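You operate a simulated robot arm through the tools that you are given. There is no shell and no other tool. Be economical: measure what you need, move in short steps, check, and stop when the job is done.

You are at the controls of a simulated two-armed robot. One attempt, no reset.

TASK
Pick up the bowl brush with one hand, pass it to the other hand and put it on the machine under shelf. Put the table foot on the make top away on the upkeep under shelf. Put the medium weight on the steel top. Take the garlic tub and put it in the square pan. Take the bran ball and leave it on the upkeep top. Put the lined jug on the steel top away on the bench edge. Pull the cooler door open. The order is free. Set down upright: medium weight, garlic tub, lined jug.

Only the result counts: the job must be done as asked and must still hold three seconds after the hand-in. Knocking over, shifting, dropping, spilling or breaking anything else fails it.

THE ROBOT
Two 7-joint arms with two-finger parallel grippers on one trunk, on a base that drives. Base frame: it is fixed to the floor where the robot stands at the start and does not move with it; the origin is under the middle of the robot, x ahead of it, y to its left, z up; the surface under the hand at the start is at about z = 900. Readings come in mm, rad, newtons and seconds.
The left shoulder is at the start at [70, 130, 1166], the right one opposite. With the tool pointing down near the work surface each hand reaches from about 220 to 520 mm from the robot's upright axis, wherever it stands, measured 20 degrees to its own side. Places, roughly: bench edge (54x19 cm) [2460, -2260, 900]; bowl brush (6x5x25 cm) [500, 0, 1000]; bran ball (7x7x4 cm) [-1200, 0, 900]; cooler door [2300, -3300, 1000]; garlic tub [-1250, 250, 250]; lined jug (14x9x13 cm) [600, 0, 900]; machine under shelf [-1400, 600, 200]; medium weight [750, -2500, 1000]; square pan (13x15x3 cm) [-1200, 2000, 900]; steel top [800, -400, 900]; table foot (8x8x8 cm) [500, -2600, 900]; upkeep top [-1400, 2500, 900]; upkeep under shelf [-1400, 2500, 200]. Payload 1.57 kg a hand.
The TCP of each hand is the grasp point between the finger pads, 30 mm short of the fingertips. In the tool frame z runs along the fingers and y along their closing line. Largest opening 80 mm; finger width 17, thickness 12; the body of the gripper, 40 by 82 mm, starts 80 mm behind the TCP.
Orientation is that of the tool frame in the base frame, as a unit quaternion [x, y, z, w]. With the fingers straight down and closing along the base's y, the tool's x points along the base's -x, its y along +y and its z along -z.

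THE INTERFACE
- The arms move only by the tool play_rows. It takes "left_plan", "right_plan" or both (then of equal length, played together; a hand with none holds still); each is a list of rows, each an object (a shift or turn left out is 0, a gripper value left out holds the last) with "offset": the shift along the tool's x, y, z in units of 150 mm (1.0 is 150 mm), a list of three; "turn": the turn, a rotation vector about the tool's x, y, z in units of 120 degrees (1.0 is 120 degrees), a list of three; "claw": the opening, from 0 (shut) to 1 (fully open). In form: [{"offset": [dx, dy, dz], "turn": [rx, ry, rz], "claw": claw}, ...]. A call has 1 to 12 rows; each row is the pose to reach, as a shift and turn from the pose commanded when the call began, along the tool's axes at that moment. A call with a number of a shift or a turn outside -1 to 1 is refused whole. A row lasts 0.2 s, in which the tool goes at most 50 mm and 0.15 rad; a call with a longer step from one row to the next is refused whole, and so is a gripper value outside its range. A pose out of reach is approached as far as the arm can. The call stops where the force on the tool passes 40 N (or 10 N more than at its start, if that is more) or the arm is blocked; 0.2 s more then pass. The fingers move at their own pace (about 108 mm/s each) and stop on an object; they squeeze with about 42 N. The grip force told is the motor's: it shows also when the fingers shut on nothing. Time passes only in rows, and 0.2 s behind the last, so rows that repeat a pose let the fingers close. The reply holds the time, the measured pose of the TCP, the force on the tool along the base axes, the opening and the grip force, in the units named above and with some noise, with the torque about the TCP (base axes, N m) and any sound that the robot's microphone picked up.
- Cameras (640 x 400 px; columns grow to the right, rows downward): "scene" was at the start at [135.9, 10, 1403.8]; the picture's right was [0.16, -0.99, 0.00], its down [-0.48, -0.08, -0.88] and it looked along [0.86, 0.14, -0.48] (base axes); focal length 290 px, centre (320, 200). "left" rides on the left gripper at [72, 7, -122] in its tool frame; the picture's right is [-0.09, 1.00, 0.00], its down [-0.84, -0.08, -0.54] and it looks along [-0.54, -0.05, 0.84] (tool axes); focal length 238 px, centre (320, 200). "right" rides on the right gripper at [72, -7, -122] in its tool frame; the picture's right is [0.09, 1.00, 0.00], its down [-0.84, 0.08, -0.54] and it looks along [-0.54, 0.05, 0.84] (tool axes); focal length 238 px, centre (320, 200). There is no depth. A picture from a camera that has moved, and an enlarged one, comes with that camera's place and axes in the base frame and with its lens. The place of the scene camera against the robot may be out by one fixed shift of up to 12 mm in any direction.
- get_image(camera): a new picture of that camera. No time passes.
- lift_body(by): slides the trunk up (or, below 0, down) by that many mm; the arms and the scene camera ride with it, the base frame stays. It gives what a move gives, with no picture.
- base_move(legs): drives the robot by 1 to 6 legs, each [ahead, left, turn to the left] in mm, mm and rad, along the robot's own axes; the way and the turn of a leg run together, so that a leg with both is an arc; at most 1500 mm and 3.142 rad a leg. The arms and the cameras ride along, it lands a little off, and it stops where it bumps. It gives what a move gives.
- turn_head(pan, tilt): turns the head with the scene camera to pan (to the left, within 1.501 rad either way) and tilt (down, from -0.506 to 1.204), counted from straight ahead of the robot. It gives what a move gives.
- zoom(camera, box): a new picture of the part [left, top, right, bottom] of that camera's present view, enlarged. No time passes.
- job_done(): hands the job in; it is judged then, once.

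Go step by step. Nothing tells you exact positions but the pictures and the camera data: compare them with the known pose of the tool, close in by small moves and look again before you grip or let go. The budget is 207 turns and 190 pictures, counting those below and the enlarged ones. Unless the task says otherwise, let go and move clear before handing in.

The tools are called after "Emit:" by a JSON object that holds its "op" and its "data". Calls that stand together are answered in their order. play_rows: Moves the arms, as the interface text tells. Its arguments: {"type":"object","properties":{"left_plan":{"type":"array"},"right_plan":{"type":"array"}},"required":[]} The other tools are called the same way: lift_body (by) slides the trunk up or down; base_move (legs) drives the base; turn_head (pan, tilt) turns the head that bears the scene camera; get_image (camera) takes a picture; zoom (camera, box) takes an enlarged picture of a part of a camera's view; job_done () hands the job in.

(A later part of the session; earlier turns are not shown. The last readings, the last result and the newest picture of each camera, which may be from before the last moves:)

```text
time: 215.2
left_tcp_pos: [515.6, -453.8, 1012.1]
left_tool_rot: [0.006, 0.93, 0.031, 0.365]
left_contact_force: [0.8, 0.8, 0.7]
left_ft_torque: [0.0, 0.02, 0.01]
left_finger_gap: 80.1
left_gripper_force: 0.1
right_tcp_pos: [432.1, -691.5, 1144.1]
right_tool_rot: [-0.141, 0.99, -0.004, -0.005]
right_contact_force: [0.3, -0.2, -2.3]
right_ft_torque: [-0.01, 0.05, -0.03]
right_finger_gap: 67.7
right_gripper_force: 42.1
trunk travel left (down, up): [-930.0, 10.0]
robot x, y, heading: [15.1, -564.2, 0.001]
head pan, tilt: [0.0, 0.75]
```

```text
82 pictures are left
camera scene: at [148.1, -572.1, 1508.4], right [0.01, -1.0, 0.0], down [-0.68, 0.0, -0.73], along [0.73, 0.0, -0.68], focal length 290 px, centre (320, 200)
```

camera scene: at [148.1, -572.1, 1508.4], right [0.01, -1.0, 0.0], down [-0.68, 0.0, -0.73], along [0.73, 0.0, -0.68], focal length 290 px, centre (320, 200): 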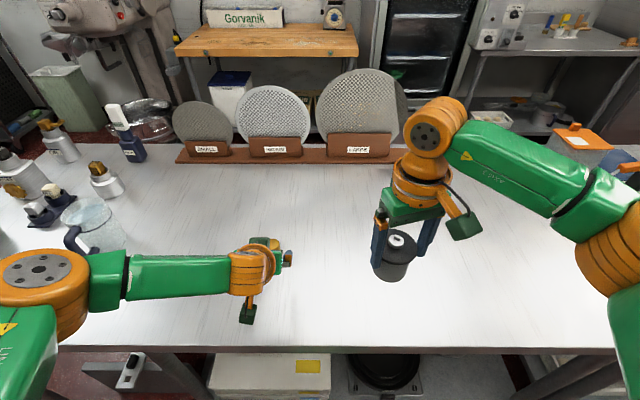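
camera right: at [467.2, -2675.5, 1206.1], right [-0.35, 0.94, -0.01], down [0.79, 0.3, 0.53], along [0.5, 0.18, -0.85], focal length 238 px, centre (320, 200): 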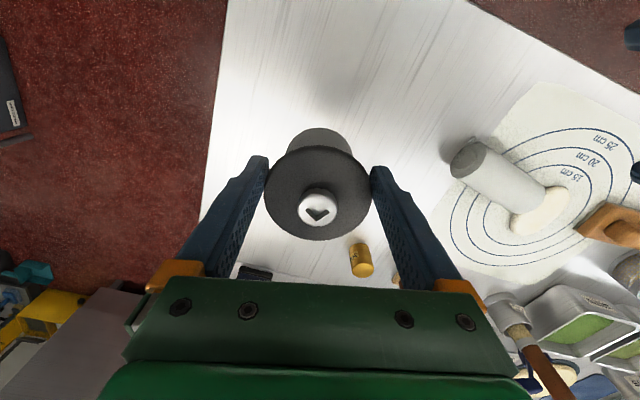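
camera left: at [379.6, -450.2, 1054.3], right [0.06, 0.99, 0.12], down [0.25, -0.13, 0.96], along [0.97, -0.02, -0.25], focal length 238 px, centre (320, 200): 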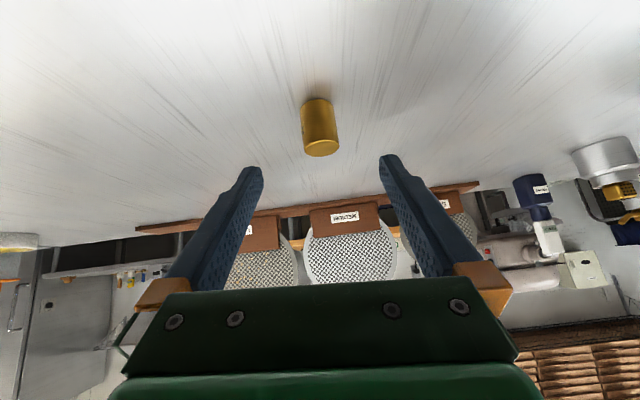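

The weight stands on the steel top. Now the foot to the upkeep under shelf: back off, turn around and drive.

Emit:
{"op": "base_move", "data": {"legs": [[-420, 0, 0], [0, 0, 1.571], [0, 0, 1.571], [0, -1450, 0], [0, -1400, 0]]}}

Emit:
{"op": "get_image", "data": {"camera": "scene"}}

```text
time: 238.8
left_tcp_pos: [-914.1, 2160.0, 1012.3]
left_tool_rot: [0.931, -0.007, -0.364, 0.029]
left_contact_force: [-0.1, -0.7, 0.9]
left_ft_torque: [-0.02, 0.0, 0.0]
left_finger_gap: 80.1
left_gripper_force: 0.1
right_tcp_pos: [-830.2, 2398.2, 1143.0]
right_tool_rot: [0.99, 0.138, 0.005, -0.005]
right_contact_force: [-0.2, 0.5, -3.3]
right_ft_torque: [0.04, -0.06, -0.02]
right_finger_gap: 66.7
right_gripper_force: 42.6
trunk travel left (down, up): [-930.0, 10.0]
robot x, y, heading: [-414.9, 2272.2, -3.139]
head pan, tilt: [0.0, 0.75]
```

```text
81 pictures are left
camera scene: at [-554.6, 2268.0, 1508.4], right [0.0, 1.0, 0.0], down [0.68, 0.0, -0.73], along [-0.73, 0.0, -0.68], focal length 290 px, centre (320, 200)
```

scene: 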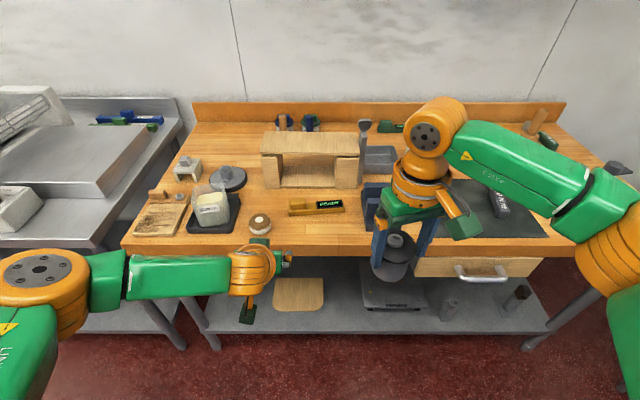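

Emit:
{"op": "get_image", "data": {"camera": "right"}}

Emit:
{"op": "zoom", "data": {"camera": "scene", "box": [180, 200, 600, 360]}}

```text
80 pictures are left
camera right: at [-763.4, 2422.9, 1266.6], right [0.36, -0.93, -0.01], down [-0.79, -0.31, 0.53], along [-0.5, -0.19, -0.85], focal length 238 px, centre (320, 200)
```

right: 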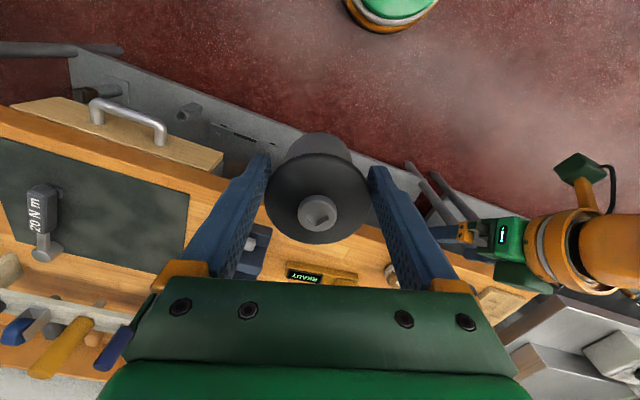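

```text
1.52 times, centred on (390, 280) of scene
camera zoom: at [-554.6, 2268.0, 1508.4], right [0.0, 1.0, 0.0], down [0.68, 0.0, -0.73], along [-0.73, 0.0, -0.68], focal length 441 px, centre (213, 78)
```

zoom: 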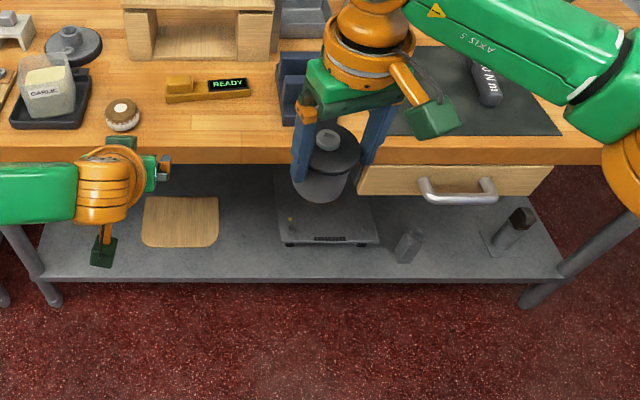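

The foot's grip has crept a little, so I move gently. The free shelf spot is about (-1190, 2370). First I tuck the left hand in.

Emit:
{"op": "play_rows", "data": {"left_plan": [{"offset": [0.14, 0, -0.13], "turn": [0, 0.06, 0]}, {"offset": [0.28, 0, -0.26], "turn": [0, 0.12, 0]}, {"offset": [0.42, 0, -0.39], "turn": [0, 0.18, 0]}, {"offset": [0.56, 0, -0.52], "turn": [0, 0.24, 0]}, {"offset": [0.7, 0, -0.65], "turn": [0, 0.3, 0]}, {"offset": [0.83, 0, -0.77], "turn": [0, 0.36, 0]}, {"offset": [0.83, 0, -0.77], "turn": [0, 0.36, 0]}]}}

Emit:
{"op": "lift_body", "data": {"by": -300}}

Emit:
{"op": "lift_body", "data": {"by": -250}}

Emit:
{"op": "get_image", "data": {"camera": "scene"}}

Emit:
{"op": "get_image", "data": {"camera": "right"}}

```text
time: 240.4
left_tcp_pos: [-745.6, 2161.3, 1012.0]
left_tool_rot: [1.0, 0.004, 0.004, 0.031]
left_contact_force: [0.0, 1.2, -0.4]
left_ft_torque: [0.0, -0.01, -0.01]
left_finger_gap: 79.8
left_gripper_force: 0.0
right_tcp_pos: [-831.1, 2399.7, 1143.9]
right_tool_rot: [0.99, 0.139, 0.004, -0.004]
right_contact_force: [0.5, 0.5, -3.2]
right_ft_torque: [0.0, -0.04, 0.0]
right_finger_gap: 66.8
right_gripper_force: 42.0
trunk travel left (down, up): [-930.0, 10.0]
robot x, y, heading: [-418.3, 2271.6, -3.141]
head pan, tilt: [0.0, 0.75]
```

```text
time: 243.4
left_tcp_pos: [-746.4, 2162.5, 711.4]
left_tool_rot: [1.0, 0.004, 0.004, 0.03]
left_contact_force: [-0.9, 0.1, -0.4]
left_ft_torque: [-0.01, -0.01, 0.0]
left_finger_gap: 80.0
left_gripper_force: 0.0
right_tcp_pos: [-830.2, 2398.9, 844.1]
right_tool_rot: [0.99, 0.139, 0.005, -0.005]
right_contact_force: [0.4, -0.3, -4.1]
right_ft_torque: [0.04, -0.04, -0.02]
right_finger_gap: 66.2
right_gripper_force: 42.5
trunk travel left (down, up): [-630.0, 310.0]
robot x, y, heading: [-418.2, 2275.4, -3.142]
head pan, tilt: [0.0, 0.75]
```

```text
time: 246.0
left_tcp_pos: [-745.6, 2162.6, 461.3]
left_tool_rot: [0.999, 0.005, 0.003, 0.031]
left_contact_force: [-0.6, 0.8, -0.1]
left_ft_torque: [-0.04, 0.0, 0.0]
left_finger_gap: 80.2
left_gripper_force: 0.1
right_tcp_pos: [-829.2, 2399.0, 594.7]
right_tool_rot: [0.99, 0.139, 0.005, -0.005]
right_contact_force: [0.4, -0.6, -4.0]
right_ft_torque: [0.02, -0.05, -0.01]
right_finger_gap: 66.3
right_gripper_force: 42.6
trunk travel left (down, up): [-380.0, 560.0]
robot x, y, heading: [-415.1, 2277.3, -3.141]
head pan, tilt: [0.0, 0.75]
```

```text
78 pictures are left
camera scene: at [-554.0, 2268.8, 958.5], right [0.0, 1.0, 0.0], down [0.68, 0.0, -0.73], along [-0.73, 0.0, -0.68], focal length 290 px, centre (320, 200)
```

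scene: 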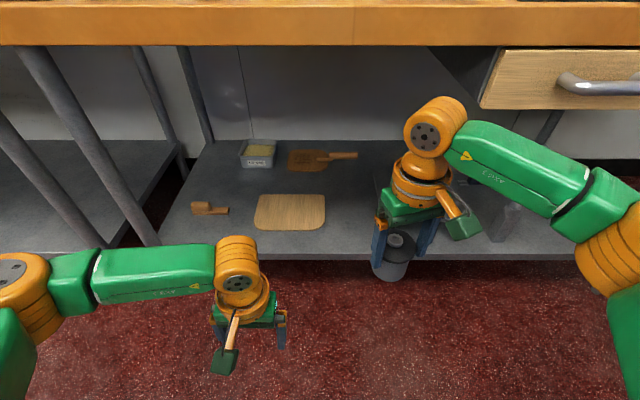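

```text
77 pictures are left
camera right: at [-762.8, 2423.6, 716.6], right [0.36, -0.93, -0.01], down [-0.79, -0.31, 0.53], along [-0.5, -0.19, -0.85], focal length 238 px, centre (320, 200)
```

right: 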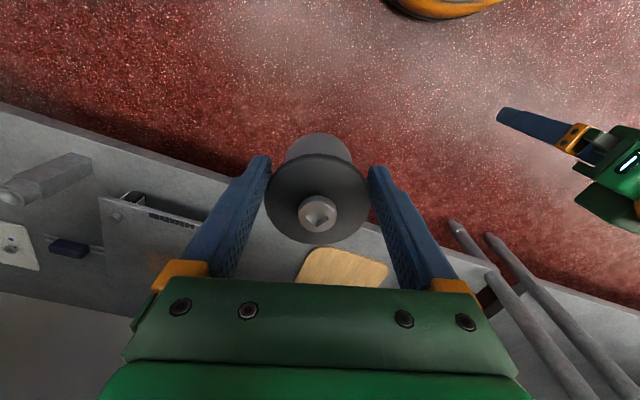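

Emit:
{"op": "play_rows", "data": {"right_plan": [{"offset": [0, 0, 0.1]}, {"offset": [0, 0, 0.25]}, {"offset": [0, 0, 0.4]}, {"offset": [0, 0, 0.55]}, {"offset": [0, 0, 0.7]}, {"offset": [0, 0, 0.85]}, {"offset": [0, 0, 0.95]}, {"offset": [0, 0, 1.0]}]}}

Emit:
{"op": "base_move", "data": {"legs": [[320, 8, 0]]}}

Emit:
{"op": "get_image", "data": {"camera": "scene"}}

Emit:
{"op": "get_image", "data": {"camera": "right"}}

```text
time: 247.8
left_tcp_pos: [-745.4, 2162.5, 461.6]
left_tool_rot: [1.0, 0.004, 0.004, 0.031]
left_contact_force: [-0.4, 0.9, -0.2]
left_ft_torque: [0.02, -0.02, -0.01]
left_finger_gap: 79.9
left_gripper_force: 0.1
right_tcp_pos: [-829.1, 2401.3, 443.4]
right_tool_rot: [0.99, 0.139, 0.006, -0.005]
right_contact_force: [0.4, -0.4, -2.9]
right_ft_torque: [0.04, -0.07, 0.0]
right_finger_gap: 66.0
right_gripper_force: 42.3
trunk travel left (down, up): [-380.0, 560.0]
robot x, y, heading: [-413.6, 2271.9, -3.139]
head pan, tilt: [0.0, 0.75]
```

```text
time: 249.9
left_tcp_pos: [-1062.3, 2151.3, 461.3]
left_tool_rot: [1.0, 0.006, 0.004, 0.031]
left_contact_force: [0.0, 0.2, 1.0]
left_ft_torque: [-0.01, 0.01, -0.04]
left_finger_gap: 79.7
left_gripper_force: 0.1
right_tcp_pos: [-1146.2, 2390.5, 443.9]
right_tool_rot: [0.99, 0.143, 0.004, -0.004]
right_contact_force: [-0.1, -0.9, -3.9]
right_ft_torque: [0.01, -0.05, 0.01]
right_finger_gap: 66.0
right_gripper_force: 41.7
trunk travel left (down, up): [-380.0, 560.0]
robot x, y, heading: [-729.1, 2263.4, -3.133]
head pan, tilt: [0.0, 0.75]
```

```text
76 pictures are left
camera scene: at [-870.4, 2258.3, 958.4], right [-0.01, 1.0, 0.0], down [0.68, 0.01, -0.73], along [-0.73, -0.01, -0.68], focal length 290 px, centre (320, 200)
```

scene: 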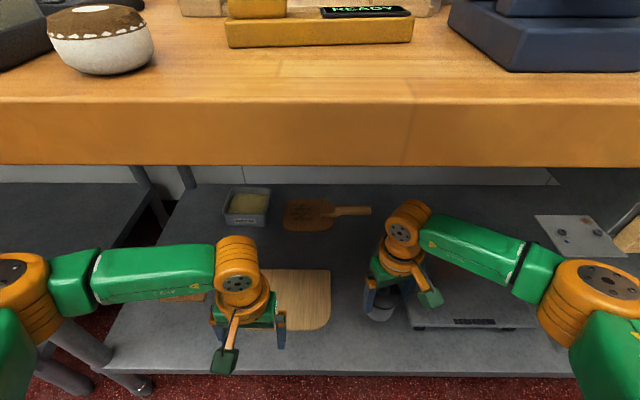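

```text
75 pictures are left
camera right: at [-1078.8, 2415.2, 566.3], right [0.37, -0.93, -0.01], down [-0.79, -0.32, 0.53], along [-0.5, -0.19, -0.85], focal length 238 px, centre (320, 200)
```

right: 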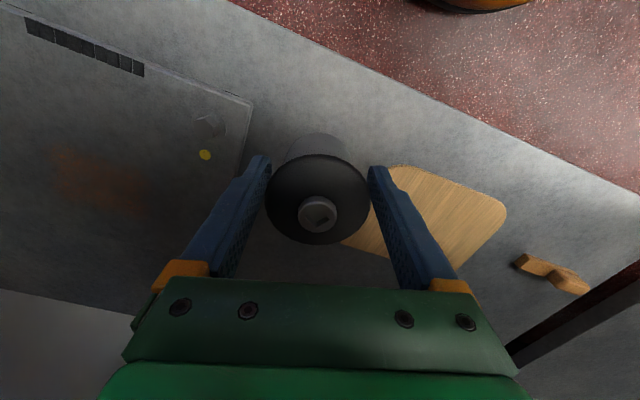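

Emit:
{"op": "lift_body", "data": {"by": -80}}

Emit:
{"op": "lift_body", "data": {"by": -12}}

Emit:
{"op": "get_image", "data": {"camera": "right"}}

```text
time: 251.1
left_tcp_pos: [-1061.0, 2150.4, 380.6]
left_tool_rot: [1.0, 0.007, 0.004, 0.03]
left_contact_force: [-0.2, -1.0, 0.1]
left_ft_torque: [0.01, 0.0, 0.03]
left_finger_gap: 80.1
left_gripper_force: 0.0
right_tcp_pos: [-1145.3, 2391.4, 363.6]
right_tool_rot: [0.99, 0.143, 0.005, -0.004]
right_contact_force: [0.0, 0.3, -3.9]
right_ft_torque: [0.04, -0.04, -0.03]
right_finger_gap: 66.1
right_gripper_force: 41.7
trunk travel left (down, up): [-300.0, 640.0]
robot x, y, heading: [-733.2, 2258.6, -3.129]
head pan, tilt: [0.0, 0.75]
```

```text
time: 251.7
left_tcp_pos: [-1061.6, 2151.1, 368.6]
left_tool_rot: [0.999, 0.007, 0.004, 0.031]
left_contact_force: [0.5, 0.2, 0.5]
left_ft_torque: [0.02, 0.01, -0.02]
left_finger_gap: 79.9
left_gripper_force: 0.0
right_tcp_pos: [-1145.5, 2390.0, 352.8]
right_tool_rot: [0.99, 0.142, 0.006, -0.004]
right_contact_force: [1.0, -0.1, -3.2]
right_ft_torque: [0.05, -0.05, 0.0]
right_finger_gap: 66.2
right_gripper_force: 42.1
trunk travel left (down, up): [-288.0, 652.0]
robot x, y, heading: [-732.2, 2262.8, -3.134]
head pan, tilt: [0.0, 0.75]
```

```text
74 pictures are left
camera right: at [-1078.5, 2415.2, 474.5], right [0.37, -0.93, -0.01], down [-0.79, -0.32, 0.53], along [-0.5, -0.19, -0.85], focal length 238 px, centre (320, 200)
```

right: 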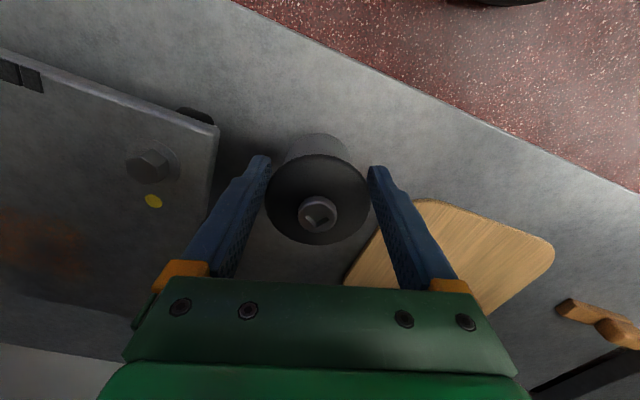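

Emit:
{"op": "lift_body", "data": {"by": -8}}

Emit:
{"op": "lift_body", "data": {"by": -5}}

Emit:
{"op": "lift_body", "data": {"by": -5}}

```text
time: 252.2
left_tcp_pos: [-1061.2, 2150.6, 361.3]
left_tool_rot: [1.0, 0.006, 0.003, 0.031]
left_contact_force: [0.2, 0.1, 1.1]
left_ft_torque: [-0.01, 0.0, 0.02]
left_finger_gap: 79.8
left_gripper_force: 0.0
right_tcp_pos: [-1145.9, 2390.0, 343.6]
right_tool_rot: [0.99, 0.142, 0.004, -0.003]
right_contact_force: [0.0, 0.0, -3.3]
right_ft_torque: [0.03, -0.09, 0.0]
right_finger_gap: 65.8
right_gripper_force: 42.3
trunk travel left (down, up): [-280.0, 660.0]
robot x, y, heading: [-730.8, 2261.5, -3.131]
head pan, tilt: [0.0, 0.75]
```

```text
time: 252.8
left_tcp_pos: [-1061.0, 2151.4, 356.2]
left_tool_rot: [0.999, 0.006, 0.004, 0.031]
left_contact_force: [-0.7, -0.2, -0.4]
left_ft_torque: [-0.04, 0.04, 0.0]
left_finger_gap: 79.9
left_gripper_force: 0.1
right_tcp_pos: [-1145.8, 2389.9, 338.9]
right_tool_rot: [0.99, 0.143, 0.005, -0.004]
right_contact_force: [-0.2, 0.5, -3.4]
right_ft_torque: [0.04, -0.07, 0.0]
right_finger_gap: 65.9
right_gripper_force: 41.6
trunk travel left (down, up): [-275.0, 665.0]
robot x, y, heading: [-731.5, 2267.9, -3.131]
head pan, tilt: [0.0, 0.75]
```

```text
time: 253.3
left_tcp_pos: [-1060.8, 2150.2, 351.9]
left_tool_rot: [1.0, 0.006, 0.004, 0.03]
left_contact_force: [-0.1, 0.0, 0.4]
left_ft_torque: [-0.02, 0.02, 0.0]
left_finger_gap: 80.1
left_gripper_force: 0.0
right_tcp_pos: [-1145.0, 2390.3, 333.3]
right_tool_rot: [0.99, 0.143, 0.004, -0.005]
right_contact_force: [0.5, 0.1, -4.4]
right_ft_torque: [0.0, -0.08, 0.0]
right_finger_gap: 65.9
right_gripper_force: 41.6
trunk travel left (down, up): [-270.0, 670.0]
robot x, y, heading: [-731.5, 2265.7, -3.134]
head pan, tilt: [0.0, 0.75]
```

Emit:
{"op": "lift_body", "data": {"by": -6}}

Emit:
{"op": "lift_body", "data": {"by": -6}}

Emit:
{"op": "lift_body", "data": {"by": -5}}

```text
time: 253.9
left_tcp_pos: [-1060.4, 2150.2, 344.9]
left_tool_rot: [0.999, 0.007, 0.003, 0.031]
left_contact_force: [-0.6, 0.0, -0.4]
left_ft_torque: [-0.06, 0.0, 0.01]
left_finger_gap: 80.1
left_gripper_force: 0.1
right_tcp_pos: [-1145.5, 2389.5, 329.6]
right_tool_rot: [0.99, 0.141, 0.004, -0.005]
right_contact_force: [2.8, 1.2, 6.8]
right_ft_torque: [-0.05, 0.25, 0.0]
right_finger_gap: 65.9
right_gripper_force: 41.6
trunk travel left (down, up): [-264.0, 676.0]
robot x, y, heading: [-730.7, 2263.9, -3.136]
head pan, tilt: [0.0, 0.75]
```

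```text
time: 254.4
left_tcp_pos: [-1060.2, 2151.2, 343.0]
left_tool_rot: [1.0, 0.006, 0.001, 0.031]
left_contact_force: [-0.7, 1.0, -0.2]
left_ft_torque: [0.0, 0.0, -0.01]
left_finger_gap: 80.0
left_gripper_force: 0.0
right_tcp_pos: [-1146.7, 2389.6, 328.2]
right_tool_rot: [0.99, 0.142, -0.001, -0.004]
right_contact_force: [5.0, 1.6, 23.5]
right_ft_torque: [-0.62, 0.33, 0.13]
right_finger_gap: 66.1
right_gripper_force: 42.0
trunk travel left (down, up): [-259.0, 681.0]
robot x, y, heading: [-731.6, 2266.4, -3.133]
head pan, tilt: [0.0, 0.75]
stopped: the force on the tool passed its limit at 43 N (the readings are from after the stop); the commanded pose is now the measured one
```

```text
time: 254.7
left_tcp_pos: [-1060.7, 2150.6, 342.0]
left_tool_rot: [1.0, 0.006, 0.001, 0.031]
left_contact_force: [0.0, 0.9, 0.0]
left_ft_torque: [0.01, -0.01, -0.03]
left_finger_gap: 80.1
left_gripper_force: 0.1
right_tcp_pos: [-1146.0, 2389.4, 328.1]
right_tool_rot: [0.99, 0.141, -0.002, -0.004]
right_contact_force: [8.9, 3.0, 25.2]
right_ft_torque: [-0.64, 0.03, 0.21]
right_finger_gap: 65.9
right_gripper_force: 42.2
trunk travel left (down, up): [-257.0, 683.0]
robot x, y, heading: [-732.5, 2263.5, -3.135]
head pan, tilt: [0.0, 0.75]
stopped: the force on the tool passed its limit at 44 N (the readings are from after the stop); the commanded pose is now the measured one
```

Foot is down. Raise a hair to relax, release, and rise.

Emit:
{"op": "lift_body", "data": {"by": 3}}

Emit:
{"op": "play_rows", "data": {"right_plan": [{"claw": 1}, {"claw": 1}, {"claw": 1}]}}

Emit:
{"op": "lift_body", "data": {"by": 120}}

Emit:
{"op": "get_image", "data": {"camera": "right"}}

```text
time: 255.2
left_tcp_pos: [-1060.0, 2151.8, 342.0]
left_tool_rot: [0.999, 0.006, 0.004, 0.031]
left_contact_force: [-0.7, 0.1, 0.5]
left_ft_torque: [-0.02, 0.0, 0.04]
left_finger_gap: 80.1
left_gripper_force: 0.1
right_tcp_pos: [-1146.7, 2390.0, 327.9]
right_tool_rot: [0.99, 0.142, 0.0, -0.005]
right_contact_force: [6.0, -1.0, 9.5]
right_ft_torque: [-0.31, 0.07, 0.13]
right_finger_gap: 65.8
right_gripper_force: 41.7
trunk travel left (down, up): [-260.0, 680.0]
robot x, y, heading: [-734.1, 2261.4, -3.128]
head pan, tilt: [0.0, 0.75]
```

```text
time: 256.0
left_tcp_pos: [-1061.2, 2150.6, 341.1]
left_tool_rot: [1.0, 0.006, 0.005, 0.03]
left_contact_force: [-0.5, 0.8, 0.5]
left_ft_torque: [0.01, 0.04, 0.02]
left_finger_gap: 79.9
left_gripper_force: 0.1
right_tcp_pos: [-1147.7, 2389.9, 327.7]
right_tool_rot: [0.99, 0.142, 0.001, -0.003]
right_contact_force: [0.0, 0.2, -0.2]
right_ft_torque: [-0.02, 0.0, -0.04]
right_finger_gap: 79.8
right_gripper_force: 0.0
trunk travel left (down, up): [-260.0, 680.0]
robot x, y, heading: [-731.4, 2262.4, -3.126]
head pan, tilt: [0.0, 0.75]
```

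```text
time: 257.5
left_tcp_pos: [-1061.4, 2151.4, 461.1]
left_tool_rot: [1.0, 0.006, 0.004, 0.03]
left_contact_force: [-0.1, 0.3, -0.6]
left_ft_torque: [-0.01, -0.01, -0.04]
left_finger_gap: 79.9
left_gripper_force: 0.1
right_tcp_pos: [-1147.0, 2389.8, 448.6]
right_tool_rot: [0.99, 0.142, 0.001, -0.004]
right_contact_force: [-0.3, 0.0, -0.6]
right_ft_torque: [0.02, 0.02, 0.02]
right_finger_gap: 79.9
right_gripper_force: 0.0
trunk travel left (down, up): [-380.0, 560.0]
robot x, y, heading: [-732.6, 2264.6, -3.133]
head pan, tilt: [0.0, 0.75]
```

```text
73 pictures are left
camera right: at [-1079.3, 2415.5, 569.7], right [0.37, -0.93, -0.01], down [-0.78, -0.31, 0.54], along [-0.5, -0.19, -0.84], focal length 238 px, centre (320, 200)
```

right: 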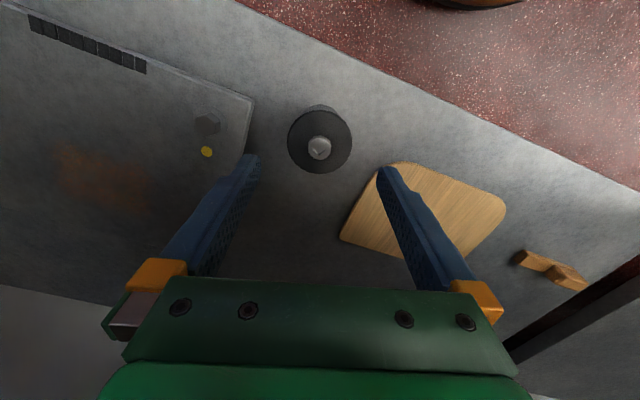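

The foot stands on the upkeep under shelf. Next the jug: back out, raise, and return to the steel table.

Emit:
{"op": "base_move", "data": {"legs": [[-330, 0, 0]]}}

Emit:
{"op": "lift_body", "data": {"by": 400}}

Emit:
{"op": "lift_body", "data": {"by": 155}}

Emit:
{"op": "base_move", "data": {"legs": [[0, 1100, 0], [0, 1070, -0.008], [0, 0, 1.571], [0, 0, 1.571]]}}

Emit:
{"op": "get_image", "data": {"camera": "scene"}}

```text
time: 259.7
left_tcp_pos: [-735.3, 2155.5, 461.7]
left_tool_rot: [1.0, 0.002, 0.003, 0.031]
left_contact_force: [0.4, 0.7, 0.0]
left_ft_torque: [0.0, -0.01, 0.02]
left_finger_gap: 79.8
left_gripper_force: 0.2
right_tcp_pos: [-819.1, 2394.7, 447.3]
right_tool_rot: [0.991, 0.137, 0.001, -0.004]
right_contact_force: [-1.1, -0.7, 0.3]
right_ft_torque: [0.01, 0.01, 0.0]
right_finger_gap: 79.9
right_gripper_force: 0.1
trunk travel left (down, up): [-380.0, 560.0]
robot x, y, heading: [-407.4, 2264.4, 3.137]
head pan, tilt: [0.0, 0.75]
```

```text
time: 263.5
left_tcp_pos: [-734.5, 2154.6, 861.9]
left_tool_rot: [1.0, 0.001, 0.003, 0.031]
left_contact_force: [0.4, -0.1, 0.7]
left_ft_torque: [0.02, -0.01, -0.04]
left_finger_gap: 80.0
left_gripper_force: 0.0
right_tcp_pos: [-817.8, 2394.3, 847.1]
right_tool_rot: [0.991, 0.137, 0.001, -0.004]
right_contact_force: [-0.1, -0.2, -0.7]
right_ft_torque: [0.0, 0.01, 0.0]
right_finger_gap: 80.1
right_gripper_force: 0.2
trunk travel left (down, up): [-780.0, 160.0]
robot x, y, heading: [-408.7, 2266.0, 3.138]
head pan, tilt: [0.0, 0.75]
```

```text
time: 265.3
left_tcp_pos: [-734.9, 2154.7, 1016.7]
left_tool_rot: [1.0, 0.002, 0.004, 0.031]
left_contact_force: [0.3, -0.1, -0.4]
left_ft_torque: [0.0, -0.02, 0.02]
left_finger_gap: 80.0
left_gripper_force: 0.0
right_tcp_pos: [-819.5, 2395.5, 1002.4]
right_tool_rot: [0.991, 0.137, 0.002, -0.004]
right_contact_force: [0.2, 0.3, -0.3]
right_ft_torque: [0.01, -0.02, 0.0]
right_finger_gap: 80.1
right_gripper_force: 0.1
trunk travel left (down, up): [-935.0, 5.0]
robot x, y, heading: [-402.8, 2264.8, 3.138]
head pan, tilt: [0.0, 0.75]
```

```text
time: 283.8
left_tcp_pos: [-109.9, 205.6, 1016.3]
left_tool_rot: [0.005, 1.0, 0.03, -0.004]
left_contact_force: [-0.1, 0.9, -0.8]
left_ft_torque: [0.02, 0.03, 0.02]
left_finger_gap: 80.2
left_gripper_force: 0.1
right_tcp_pos: [-28.7, -35.1, 1003.1]
right_tool_rot: [-0.13, 0.991, -0.003, -0.001]
right_contact_force: [0.0, 0.9, 0.5]
right_ft_torque: [-0.06, 0.02, 0.01]
right_finger_gap: 80.0
right_gripper_force: 0.0
trunk travel left (down, up): [-935.0, 5.0]
robot x, y, heading: [-442.1, 96.6, -0.016]
head pan, tilt: [0.0, 0.75]
```

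```text
72 pictures are left
camera scene: at [-311.7, 92.3, 1513.8], right [-0.01, -1.0, 0.0], down [-0.68, 0.01, -0.73], along [0.73, -0.01, -0.68], focal length 290 px, centre (320, 200)
```

scene: 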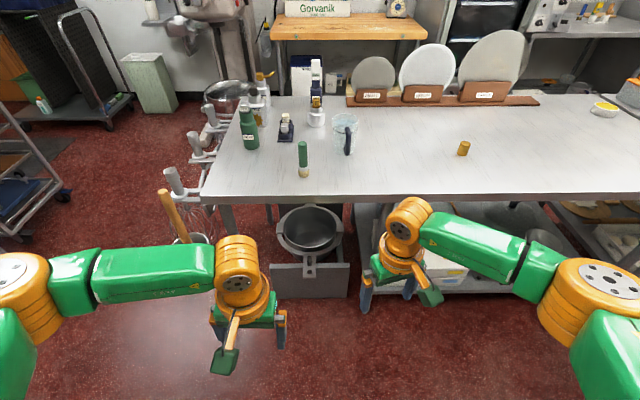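

Emit:
{"op": "play_rows", "data": {"left_plan": [{"offset": [0, 0, -0.25]}, {"offset": [0, 0, -0.5]}, {"offset": [0, 0, -0.6]}, {"offset": [0, 0, -0.6]}], "right_plan": [{"offset": [0, 0, -0.3]}, {"offset": [0, 0, -0.6]}, {"offset": [0, 0, -0.9]}, {"offset": [0, 0, -0.9]}]}}

Emit:
{"op": "base_move", "data": {"legs": [[480, 20, 0.016]]}}

Emit:
{"op": "get_image", "data": {"camera": "right"}}

Emit:
{"op": "get_image", "data": {"camera": "scene"}}

```text
time: 284.8
left_tcp_pos: [-110.1, 199.3, 1109.2]
left_tool_rot: [0.005, 1.0, 0.03, -0.003]
left_contact_force: [-0.2, -0.6, -0.2]
left_ft_torque: [0.0, 0.02, 0.01]
left_finger_gap: 79.9
left_gripper_force: 0.0
right_tcp_pos: [-26.3, -31.7, 1141.2]
right_tool_rot: [-0.131, 0.991, -0.004, -0.002]
right_contact_force: [0.4, -0.4, 0.4]
right_ft_torque: [0.03, -0.01, 0.0]
right_finger_gap: 79.6
right_gripper_force: 0.1
trunk travel left (down, up): [-935.0, 5.0]
robot x, y, heading: [-442.9, 99.3, -0.014]
head pan, tilt: [0.0, 0.75]
```

```text
time: 287.6
left_tcp_pos: [362.0, 229.5, 1110.3]
left_tool_rot: [-0.011, 0.999, 0.031, -0.003]
left_contact_force: [-0.2, -0.5, 0.2]
left_ft_torque: [0.0, -0.03, 0.04]
left_finger_gap: 79.9
left_gripper_force: 0.0
right_tcp_pos: [453.8, 1.6, 1142.8]
right_tool_rot: [-0.147, 0.989, -0.005, 0.0]
right_contact_force: [-0.7, -0.2, 0.8]
right_ft_torque: [-0.01, -0.05, -0.01]
right_finger_gap: 79.9
right_gripper_force: 0.0
trunk travel left (down, up): [-935.0, 5.0]
robot x, y, heading: [37.3, 120.0, 0.013]
head pan, tilt: [0.0, 0.75]
```

```text
71 pictures are left
camera right: at [387.4, -25.0, 1264.2], right [-0.38, 0.93, -0.01], down [0.78, 0.32, 0.54], along [0.5, 0.2, -0.84], focal length 238 px, centre (320, 200)
```

right: 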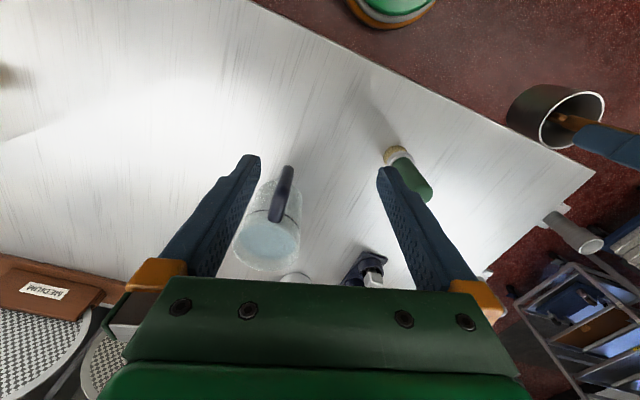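

```text
70 pictures are left
camera scene: at [163.6, 117.2, 1514.1], right [0.02, -1.0, 0.0], down [-0.68, -0.01, -0.73], along [0.73, 0.01, -0.68], focal length 290 px, centre (320, 200)
```

scene: 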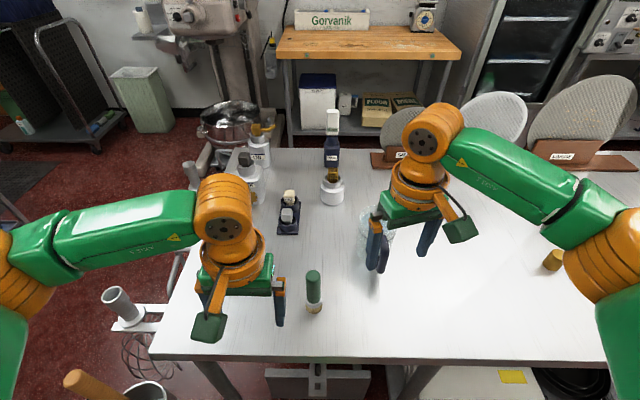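

Emit:
{"op": "zoom", "data": {"camera": "right", "box": [210, 140, 350, 280]}}

Emit:
{"op": "zoom", "data": {"camera": "scene", "box": [330, 190, 450, 300]}}

```text
2.86 times, centred on (280, 210) of right
camera zoom: at [387.4, -25.0, 1264.2], right [-0.38, 0.93, -0.01], down [0.78, 0.32, 0.54], along [0.5, 0.2, -0.84], focal length 681 px, centre (434, 171)
```

zoom: 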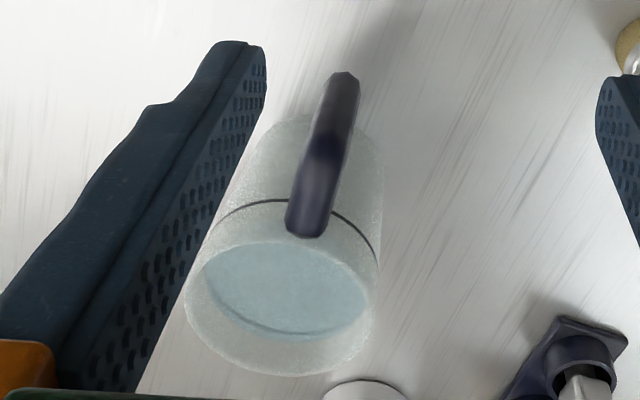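

```text
3.64 times, centred on (390, 245) of scene
camera zoom: at [163.6, 117.2, 1514.1], right [0.02, -1.0, 0.0], down [-0.68, -0.01, -0.73], along [0.73, 0.01, -0.68], focal length 1053 px, centre (66, 36)
```

zoom: 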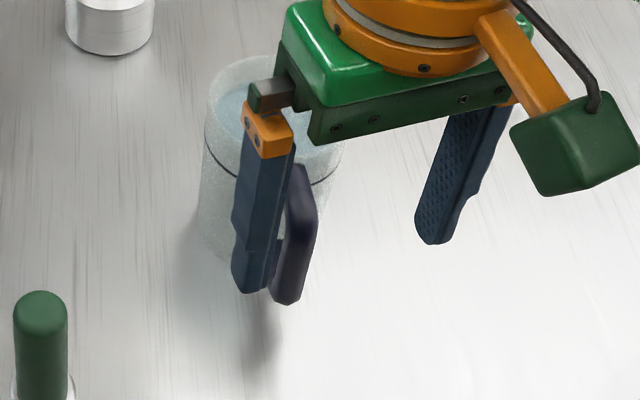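

Emit:
{"op": "base_move", "data": {"legs": [[62, 0, -0.012]]}}

Emit:
{"op": "play_rows", "data": {"right_plan": [{"turn": [0, 0, 0.04]}, {"turn": [0, 0, 0.086]}, {"turn": [0, 0, 0.086]}]}}

Emit:
{"op": "get_image", "data": {"camera": "right"}}

```text
time: 288.6
left_tcp_pos: [417.3, 227.5, 1112.5]
left_tool_rot: [-0.006, 0.999, 0.031, 0.001]
left_contact_force: [0.4, -0.2, 0.4]
left_ft_torque: [-0.01, -0.04, -0.02]
left_finger_gap: 80.0
left_gripper_force: 0.0
right_tcp_pos: [506.2, -2.2, 1145.0]
right_tool_rot: [-0.141, 0.99, -0.004, 0.003]
right_contact_force: [-1.3, -0.6, 0.8]
right_ft_torque: [0.01, -0.09, 0.0]
right_finger_gap: 80.1
right_gripper_force: 0.0
trunk travel left (down, up): [-935.0, 5.0]
robot x, y, heading: [95.3, 120.0, 0.01]
head pan, tilt: [0.0, 0.75]
```

```text
time: 289.4
left_tcp_pos: [426.1, 226.9, 1109.8]
left_tool_rot: [-0.006, 1.0, 0.031, -0.004]
left_contact_force: [0.1, -0.4, 0.3]
left_ft_torque: [0.02, 0.0, -0.01]
left_finger_gap: 80.1
left_gripper_force: 0.0
right_tcp_pos: [515.1, -0.9, 1141.7]
right_tool_rot: [-0.051, 0.999, -0.003, -0.001]
right_contact_force: [-0.3, -0.5, -0.8]
right_ft_torque: [-0.02, 0.01, 0.02]
right_finger_gap: 80.0
right_gripper_force: 0.1
trunk travel left (down, up): [-935.0, 5.0]
robot x, y, heading: [101.2, 118.5, 0.008]
head pan, tilt: [0.0, 0.75]
```

```text
67 pictures are left
camera right: at [445.3, -15.3, 1263.9], right [-0.19, 0.98, -0.01], down [0.82, 0.17, 0.54], along [0.53, 0.1, -0.84], focal length 238 px, centre (320, 200)
```

right: 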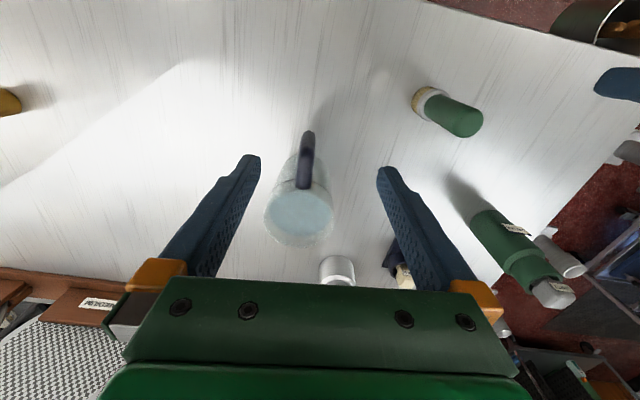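

Emit:
{"op": "play_rows", "data": {"right_plan": [{"offset": [-0.1, -0.05, 0]}, {"offset": [-0.278, -0.102, 0.1]}, {"offset": [-0.278, -0.102, 0.3]}, {"offset": [-0.278, -0.102, 0.5]}, {"offset": [-0.278, -0.102, 0.5]}]}}

Emit:
{"op": "get_image", "data": {"camera": "right"}}

Emit:
{"op": "get_image", "data": {"camera": "scene"}}

```text
time: 290.6
left_tcp_pos: [425.9, 226.7, 1109.7]
left_tool_rot: [-0.006, 0.999, 0.031, -0.003]
left_contact_force: [0.0, -0.1, -0.3]
left_ft_torque: [-0.02, 0.01, 0.04]
left_finger_gap: 79.9
left_gripper_force: 0.0
right_tcp_pos: [556.8, -14.2, 1067.4]
right_tool_rot: [-0.052, 0.999, -0.003, -0.001]
right_contact_force: [-0.7, 0.3, -0.1]
right_ft_torque: [-0.03, 0.0, -0.01]
right_finger_gap: 79.9
right_gripper_force: 0.1
trunk travel left (down, up): [-935.0, 5.0]
robot x, y, heading: [99.3, 118.9, 0.007]
head pan, tilt: [0.0, 0.75]
```

```text
66 pictures are left
camera right: at [486.6, -28.0, 1189.7], right [-0.19, 0.98, -0.01], down [0.82, 0.17, 0.54], along [0.53, 0.1, -0.84], focal length 238 px, centre (320, 200)
```

right: 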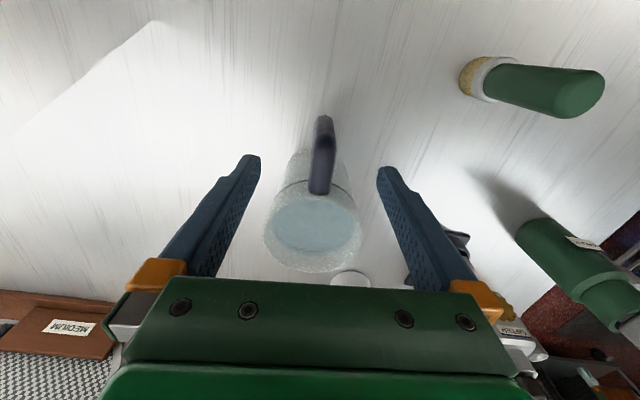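

```text
65 pictures are left
camera scene: at [227.5, 116.7, 1513.8], right [0.01, -1.0, 0.0], down [-0.68, 0.0, -0.73], along [0.73, 0.0, -0.68], focal length 290 px, centre (320, 200)
```

scene: 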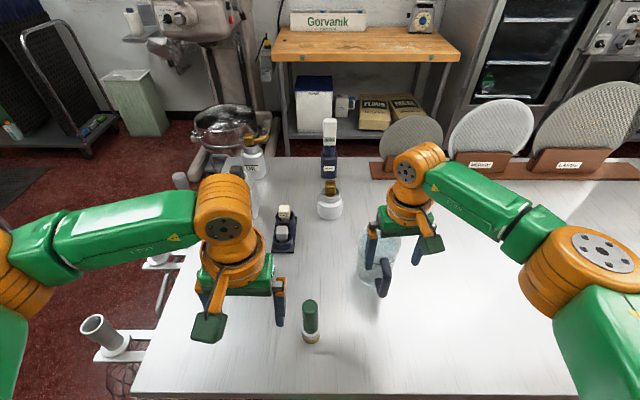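

Emit:
{"op": "play_rows", "data": {"right_plan": [{"offset": [-0.02, 0.01, 0.2]}, {"offset": [-0.02, 0.01, 0.4]}, {"offset": [-0.02, 0.01, 0.55]}, {"offset": [-0.02, 0.01, 0.55]}]}}

Emit:
{"op": "get_image", "data": {"camera": "right"}}

```text
time: 291.6
left_tcp_pos: [426.3, 226.5, 1109.2]
left_tool_rot: [-0.006, 1.0, 0.03, -0.004]
left_contact_force: [0.1, 0.3, 0.2]
left_ft_torque: [-0.02, 0.0, 0.03]
left_finger_gap: 79.8
left_gripper_force: 0.0
right_tcp_pos: [560.5, -14.4, 985.3]
right_tool_rot: [-0.051, 0.999, -0.003, -0.001]
right_contact_force: [0.7, -0.1, 1.2]
right_ft_torque: [-0.01, -0.01, -0.01]
right_finger_gap: 80.0
right_gripper_force: 0.1
trunk travel left (down, up): [-935.0, 5.0]
robot x, y, heading: [96.1, 115.9, 0.007]
head pan, tilt: [0.0, 0.75]
```

```text
64 pictures are left
camera right: at [490.5, -26.6, 1107.5], right [-0.19, 0.98, -0.01], down [0.82, 0.17, 0.54], along [0.53, 0.1, -0.84], focal length 238 px, centre (320, 200)
```

right: 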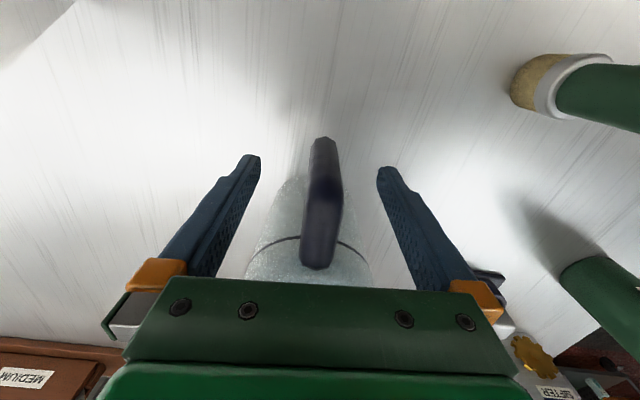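

Emit:
{"op": "lift_body", "data": {"by": -20}}

Emit:
{"op": "play_rows", "data": {"right_plan": [{"claw": 0}, {"claw": 0}, {"claw": 0}, {"claw": 0}]}}

Emit:
{"op": "get_image", "data": {"camera": "right"}}

```text
time: 292.2
left_tcp_pos: [426.8, 227.6, 1089.6]
left_tool_rot: [-0.006, 1.0, 0.03, -0.005]
left_contact_force: [-0.3, 0.1, 0.4]
left_ft_torque: [0.01, -0.01, 0.06]
left_finger_gap: 80.2
left_gripper_force: 0.0
right_tcp_pos: [561.0, -14.4, 965.8]
right_tool_rot: [-0.051, 0.999, -0.004, -0.001]
right_contact_force: [0.1, 0.0, -0.1]
right_ft_torque: [0.0, -0.02, 0.0]
right_finger_gap: 80.0
right_gripper_force: 0.1
trunk travel left (down, up): [-915.0, 25.0]
robot x, y, heading: [100.0, 119.4, 0.008]
head pan, tilt: [0.0, 0.75]
```

```text
time: 293.2
left_tcp_pos: [426.5, 226.1, 1089.7]
left_tool_rot: [-0.006, 1.0, 0.031, -0.003]
left_contact_force: [0.2, -0.8, -0.4]
left_ft_torque: [0.01, -0.01, 0.02]
left_finger_gap: 80.0
left_gripper_force: 0.0
right_tcp_pos: [561.0, -14.4, 965.6]
right_tool_rot: [-0.051, 0.999, -0.004, -0.001]
right_contact_force: [0.1, -0.2, 2.6]
right_ft_torque: [0.36, -0.18, -0.01]
right_finger_gap: 19.8
right_gripper_force: 33.9
trunk travel left (down, up): [-915.0, 25.0]
robot x, y, heading: [99.6, 120.6, 0.004]
head pan, tilt: [0.0, 0.75]
```

```text
63 pictures are left
camera right: at [490.3, -26.3, 1088.0], right [-0.19, 0.98, -0.01], down [0.82, 0.17, 0.54], along [0.53, 0.1, -0.84], focal length 238 px, centre (320, 200)
```

right: 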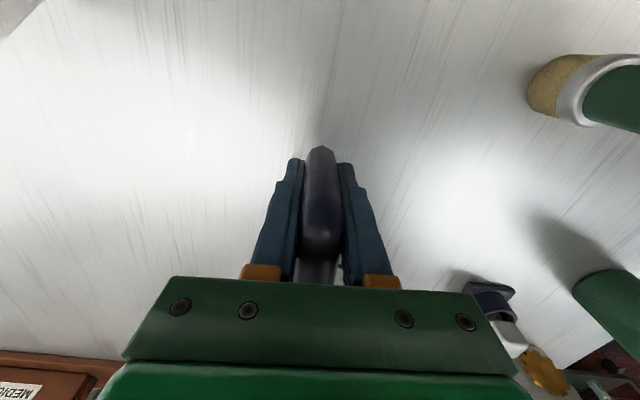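

Emit:
{"op": "lift_body", "data": {"by": 12}}

Emit:
{"op": "zoom", "data": {"camera": "scene", "box": [320, 200, 460, 310]}}

Emit:
{"op": "get_image", "data": {"camera": "right"}}

```text
time: 293.9
left_tcp_pos: [426.6, 227.3, 1100.7]
left_tool_rot: [-0.006, 1.0, 0.03, -0.005]
left_contact_force: [0.7, 0.6, 0.4]
left_ft_torque: [0.0, -0.01, 0.03]
left_finger_gap: 79.9
left_gripper_force: 0.1
right_tcp_pos: [561.5, -13.3, 978.2]
right_tool_rot: [-0.051, 0.999, -0.003, -0.001]
right_contact_force: [0.0, 0.2, -6.0]
right_ft_torque: [-0.04, 0.31, 0.01]
right_finger_gap: 19.9
right_gripper_force: 33.5
trunk travel left (down, up): [-927.0, 13.0]
robot x, y, heading: [101.5, 119.8, 0.006]
head pan, tilt: [0.0, 0.75]
```

```text
3.64 times, centred on (390, 255) of scene
camera zoom: at [228.5, 116.1, 1505.8], right [0.01, -1.0, 0.0], down [-0.68, 0.0, -0.73], along [0.73, 0.0, -0.68], focal length 1053 px, centre (66, 0)
```

zoom: 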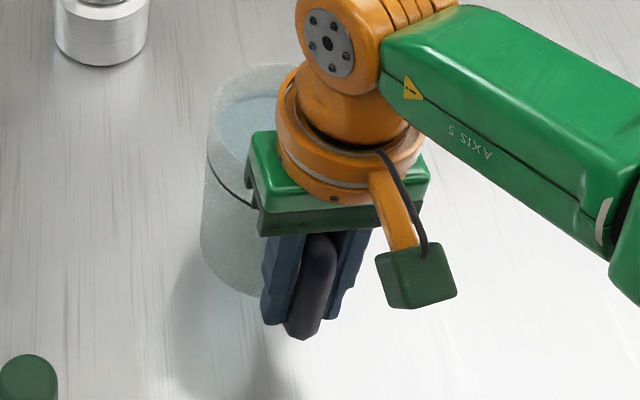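

```text
61 pictures are left
camera right: at [491.1, -26.9, 1099.4], right [-0.19, 0.98, -0.01], down [0.83, 0.17, 0.54], along [0.53, 0.1, -0.84], focal length 238 px, centre (320, 200)
```

right: 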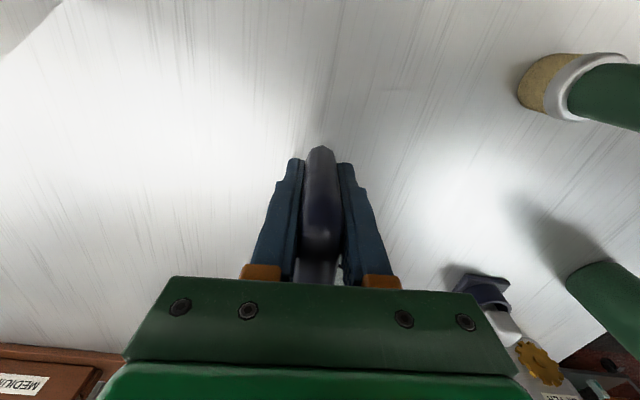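

The jug is lifted (about 0.6 kg) and looks level. I raise it more and back off gently.

Emit:
{"op": "play_rows", "data": {"right_plan": [{"offset": [0, 0, -0.1]}, {"offset": [0, 0, -0.25]}, {"offset": [0, 0, -0.4]}, {"offset": [0, 0, -0.5]}, {"offset": [0, 0, -0.55]}, {"offset": [0, 0, -0.55]}]}}

Emit:
{"op": "base_move", "data": {"legs": [[-250, 0, 0]]}}

Emit:
{"op": "zoom", "data": {"camera": "scene", "box": [300, 150, 500, 320]}}

```text
time: 295.2
left_tcp_pos: [428.3, 226.1, 1101.0]
left_tool_rot: [-0.006, 1.0, 0.031, -0.005]
left_contact_force: [-0.3, -0.2, -0.6]
left_ft_torque: [0.03, 0.0, -0.02]
left_finger_gap: 79.8
left_gripper_force: 0.0
right_tcp_pos: [561.9, -12.3, 1060.2]
right_tool_rot: [-0.052, 0.999, -0.004, -0.002]
right_contact_force: [-0.9, 0.6, -5.4]
right_ft_torque: [0.0, 0.31, 0.0]
right_finger_gap: 19.9
right_gripper_force: 34.4
trunk travel left (down, up): [-927.0, 13.0]
robot x, y, heading: [99.5, 119.7, 0.005]
head pan, tilt: [0.0, 0.75]
```

```text
time: 297.1
left_tcp_pos: [181.1, 225.5, 1100.3]
left_tool_rot: [-0.007, 0.999, 0.031, -0.007]
left_contact_force: [0.2, -0.2, 0.3]
left_ft_torque: [-0.03, 0.06, -0.02]
left_finger_gap: 80.0
left_gripper_force: 0.1
right_tcp_pos: [316.1, -12.5, 1058.0]
right_tool_rot: [-0.053, 0.999, -0.004, -0.003]
right_contact_force: [0.7, -0.1, -5.2]
right_ft_torque: [-0.05, 0.34, 0.03]
right_finger_gap: 19.7
right_gripper_force: 33.8
trunk travel left (down, up): [-927.0, 13.0]
robot x, y, heading: [-149.6, 118.1, 0.006]
head pan, tilt: [0.0, 0.75]
```

```text
2.35 times, centred on (400, 235) of scene
camera zoom: at [-15.2, 114.7, 1505.1], right [0.01, -1.0, 0.0], down [-0.69, 0.0, -0.73], along [0.73, 0.01, -0.69], focal length 682 px, centre (132, 118)
```

zoom: 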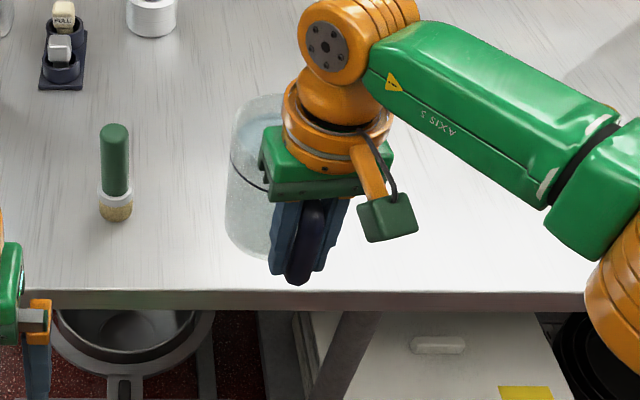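

Emit:
{"op": "base_move", "data": {"legs": [[-250, 0, -0.006], [0, -1130, 0], [0, -1130, 0], [0, -1130, 0]]}}

Emit:
{"op": "turn_head", "data": {"pan": 0.1, "tilt": 0.4}}

Emit:
{"op": "get_image", "data": {"camera": "scene"}}

```text
time: 315.0
left_tcp_pos: [-3.5, -3147.8, 1101.0]
left_tool_rot: [-0.022, 0.999, 0.03, -0.005]
left_contact_force: [0.5, 0.3, -0.1]
left_ft_torque: [-0.02, 0.03, -0.01]
left_finger_gap: 79.9
left_gripper_force: 0.1
right_tcp_pos: [139.9, -3381.1, 1060.3]
right_tool_rot: [-0.068, 0.998, -0.003, -0.002]
right_contact_force: [-0.2, 0.6, -5.1]
right_ft_torque: [0.0, 0.31, 0.01]
right_finger_gap: 19.7
right_gripper_force: 33.3
trunk travel left (down, up): [-927.0, 13.0]
robot x, y, heading: [-329.2, -3265.1, 0.041]
head pan, tilt: [0.0, 0.75]
```

```text
time: 315.8
left_tcp_pos: [-3.1, -3148.7, 1101.5]
left_tool_rot: [-0.022, 0.999, 0.03, -0.005]
left_contact_force: [0.6, 0.2, 0.4]
left_ft_torque: [-0.01, 0.02, 0.04]
left_finger_gap: 80.2
left_gripper_force: 0.0
right_tcp_pos: [139.4, -3382.7, 1058.7]
right_tool_rot: [-0.069, 0.998, -0.004, -0.002]
right_contact_force: [-0.3, -0.8, -4.2]
right_ft_torque: [-0.05, 0.32, 0.03]
right_finger_gap: 19.9
right_gripper_force: 33.5
trunk travel left (down, up): [-927.0, 13.0]
robot x, y, heading: [-328.5, -3267.1, 0.04]
head pan, tilt: [0.099, 0.4]
```

```text
59 pictures are left
camera scene: at [-188.8, -3256.6, 1536.7], right [0.14, -0.99, 0.0], down [-0.39, -0.05, -0.92], along [0.91, 0.13, -0.39], focal length 290 px, centre (320, 200)
```

scene: 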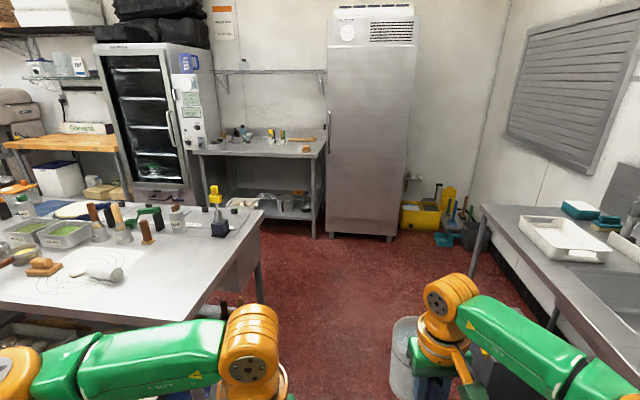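

Clear passage seen. I drive around the make table's right end, then left to the bench.

Emit:
{"op": "base_move", "data": {"legs": [[0, -50, -0.04], [950, 0, 0], [930, 0, 0]]}}

Emit:
{"op": "turn_head", "data": {"pan": 0.6, "tilt": 0.45}}

Emit:
{"op": "get_image", "data": {"camera": "scene"}}

```text
time: 325.9
left_tcp_pos: [1895.5, -3206.4, 1100.9]
left_tool_rot: [-0.012, 0.999, 0.031, -0.004]
left_contact_force: [0.4, 0.7, 0.5]
left_ft_torque: [-0.02, -0.01, 0.0]
left_finger_gap: 79.8
left_gripper_force: 0.1
right_tcp_pos: [2032.5, -3441.9, 1060.3]
right_tool_rot: [-0.058, 0.998, -0.004, -0.001]
right_contact_force: [-1.3, 0.5, -4.5]
right_ft_torque: [-0.04, 0.32, 0.0]
right_finger_gap: 19.3
right_gripper_force: 33.6
trunk travel left (down, up): [-927.0, 13.0]
robot x, y, heading: [1569.3, -3317.5, 0.022]
head pan, tilt: [0.099, 0.4]
```

```text
time: 326.8
left_tcp_pos: [1896.8, -3205.8, 1101.8]
left_tool_rot: [-0.013, 0.999, 0.03, -0.004]
left_contact_force: [0.4, 0.0, -0.2]
left_ft_torque: [0.0, 0.0, 0.06]
left_finger_gap: 79.8
left_gripper_force: 0.0
right_tcp_pos: [2033.8, -3443.0, 1058.6]
right_tool_rot: [-0.058, 0.998, -0.004, -0.001]
right_contact_force: [0.5, 0.2, -5.5]
right_ft_torque: [-0.02, 0.32, 0.01]
right_finger_gap: 19.7
right_gripper_force: 33.1
trunk travel left (down, up): [-927.0, 13.0]
robot x, y, heading: [1567.5, -3318.0, 0.017]
head pan, tilt: [0.6, 0.45]
```

```text
58 pictures are left
camera scene: at [1691.8, -3268.0, 1532.1], right [0.58, -0.81, 0.0], down [-0.36, -0.25, -0.9], along [0.73, 0.52, -0.44], focal length 290 px, centre (320, 200)
```

scene: 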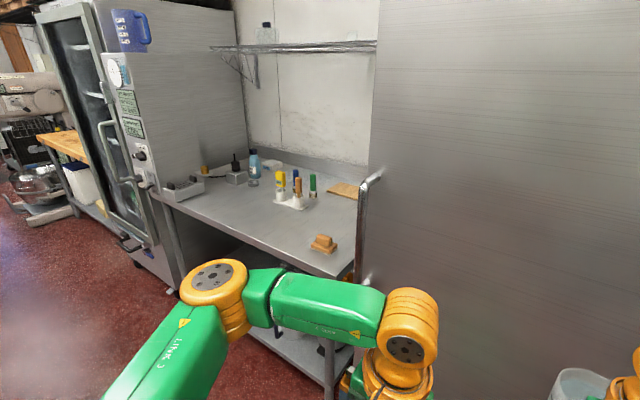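

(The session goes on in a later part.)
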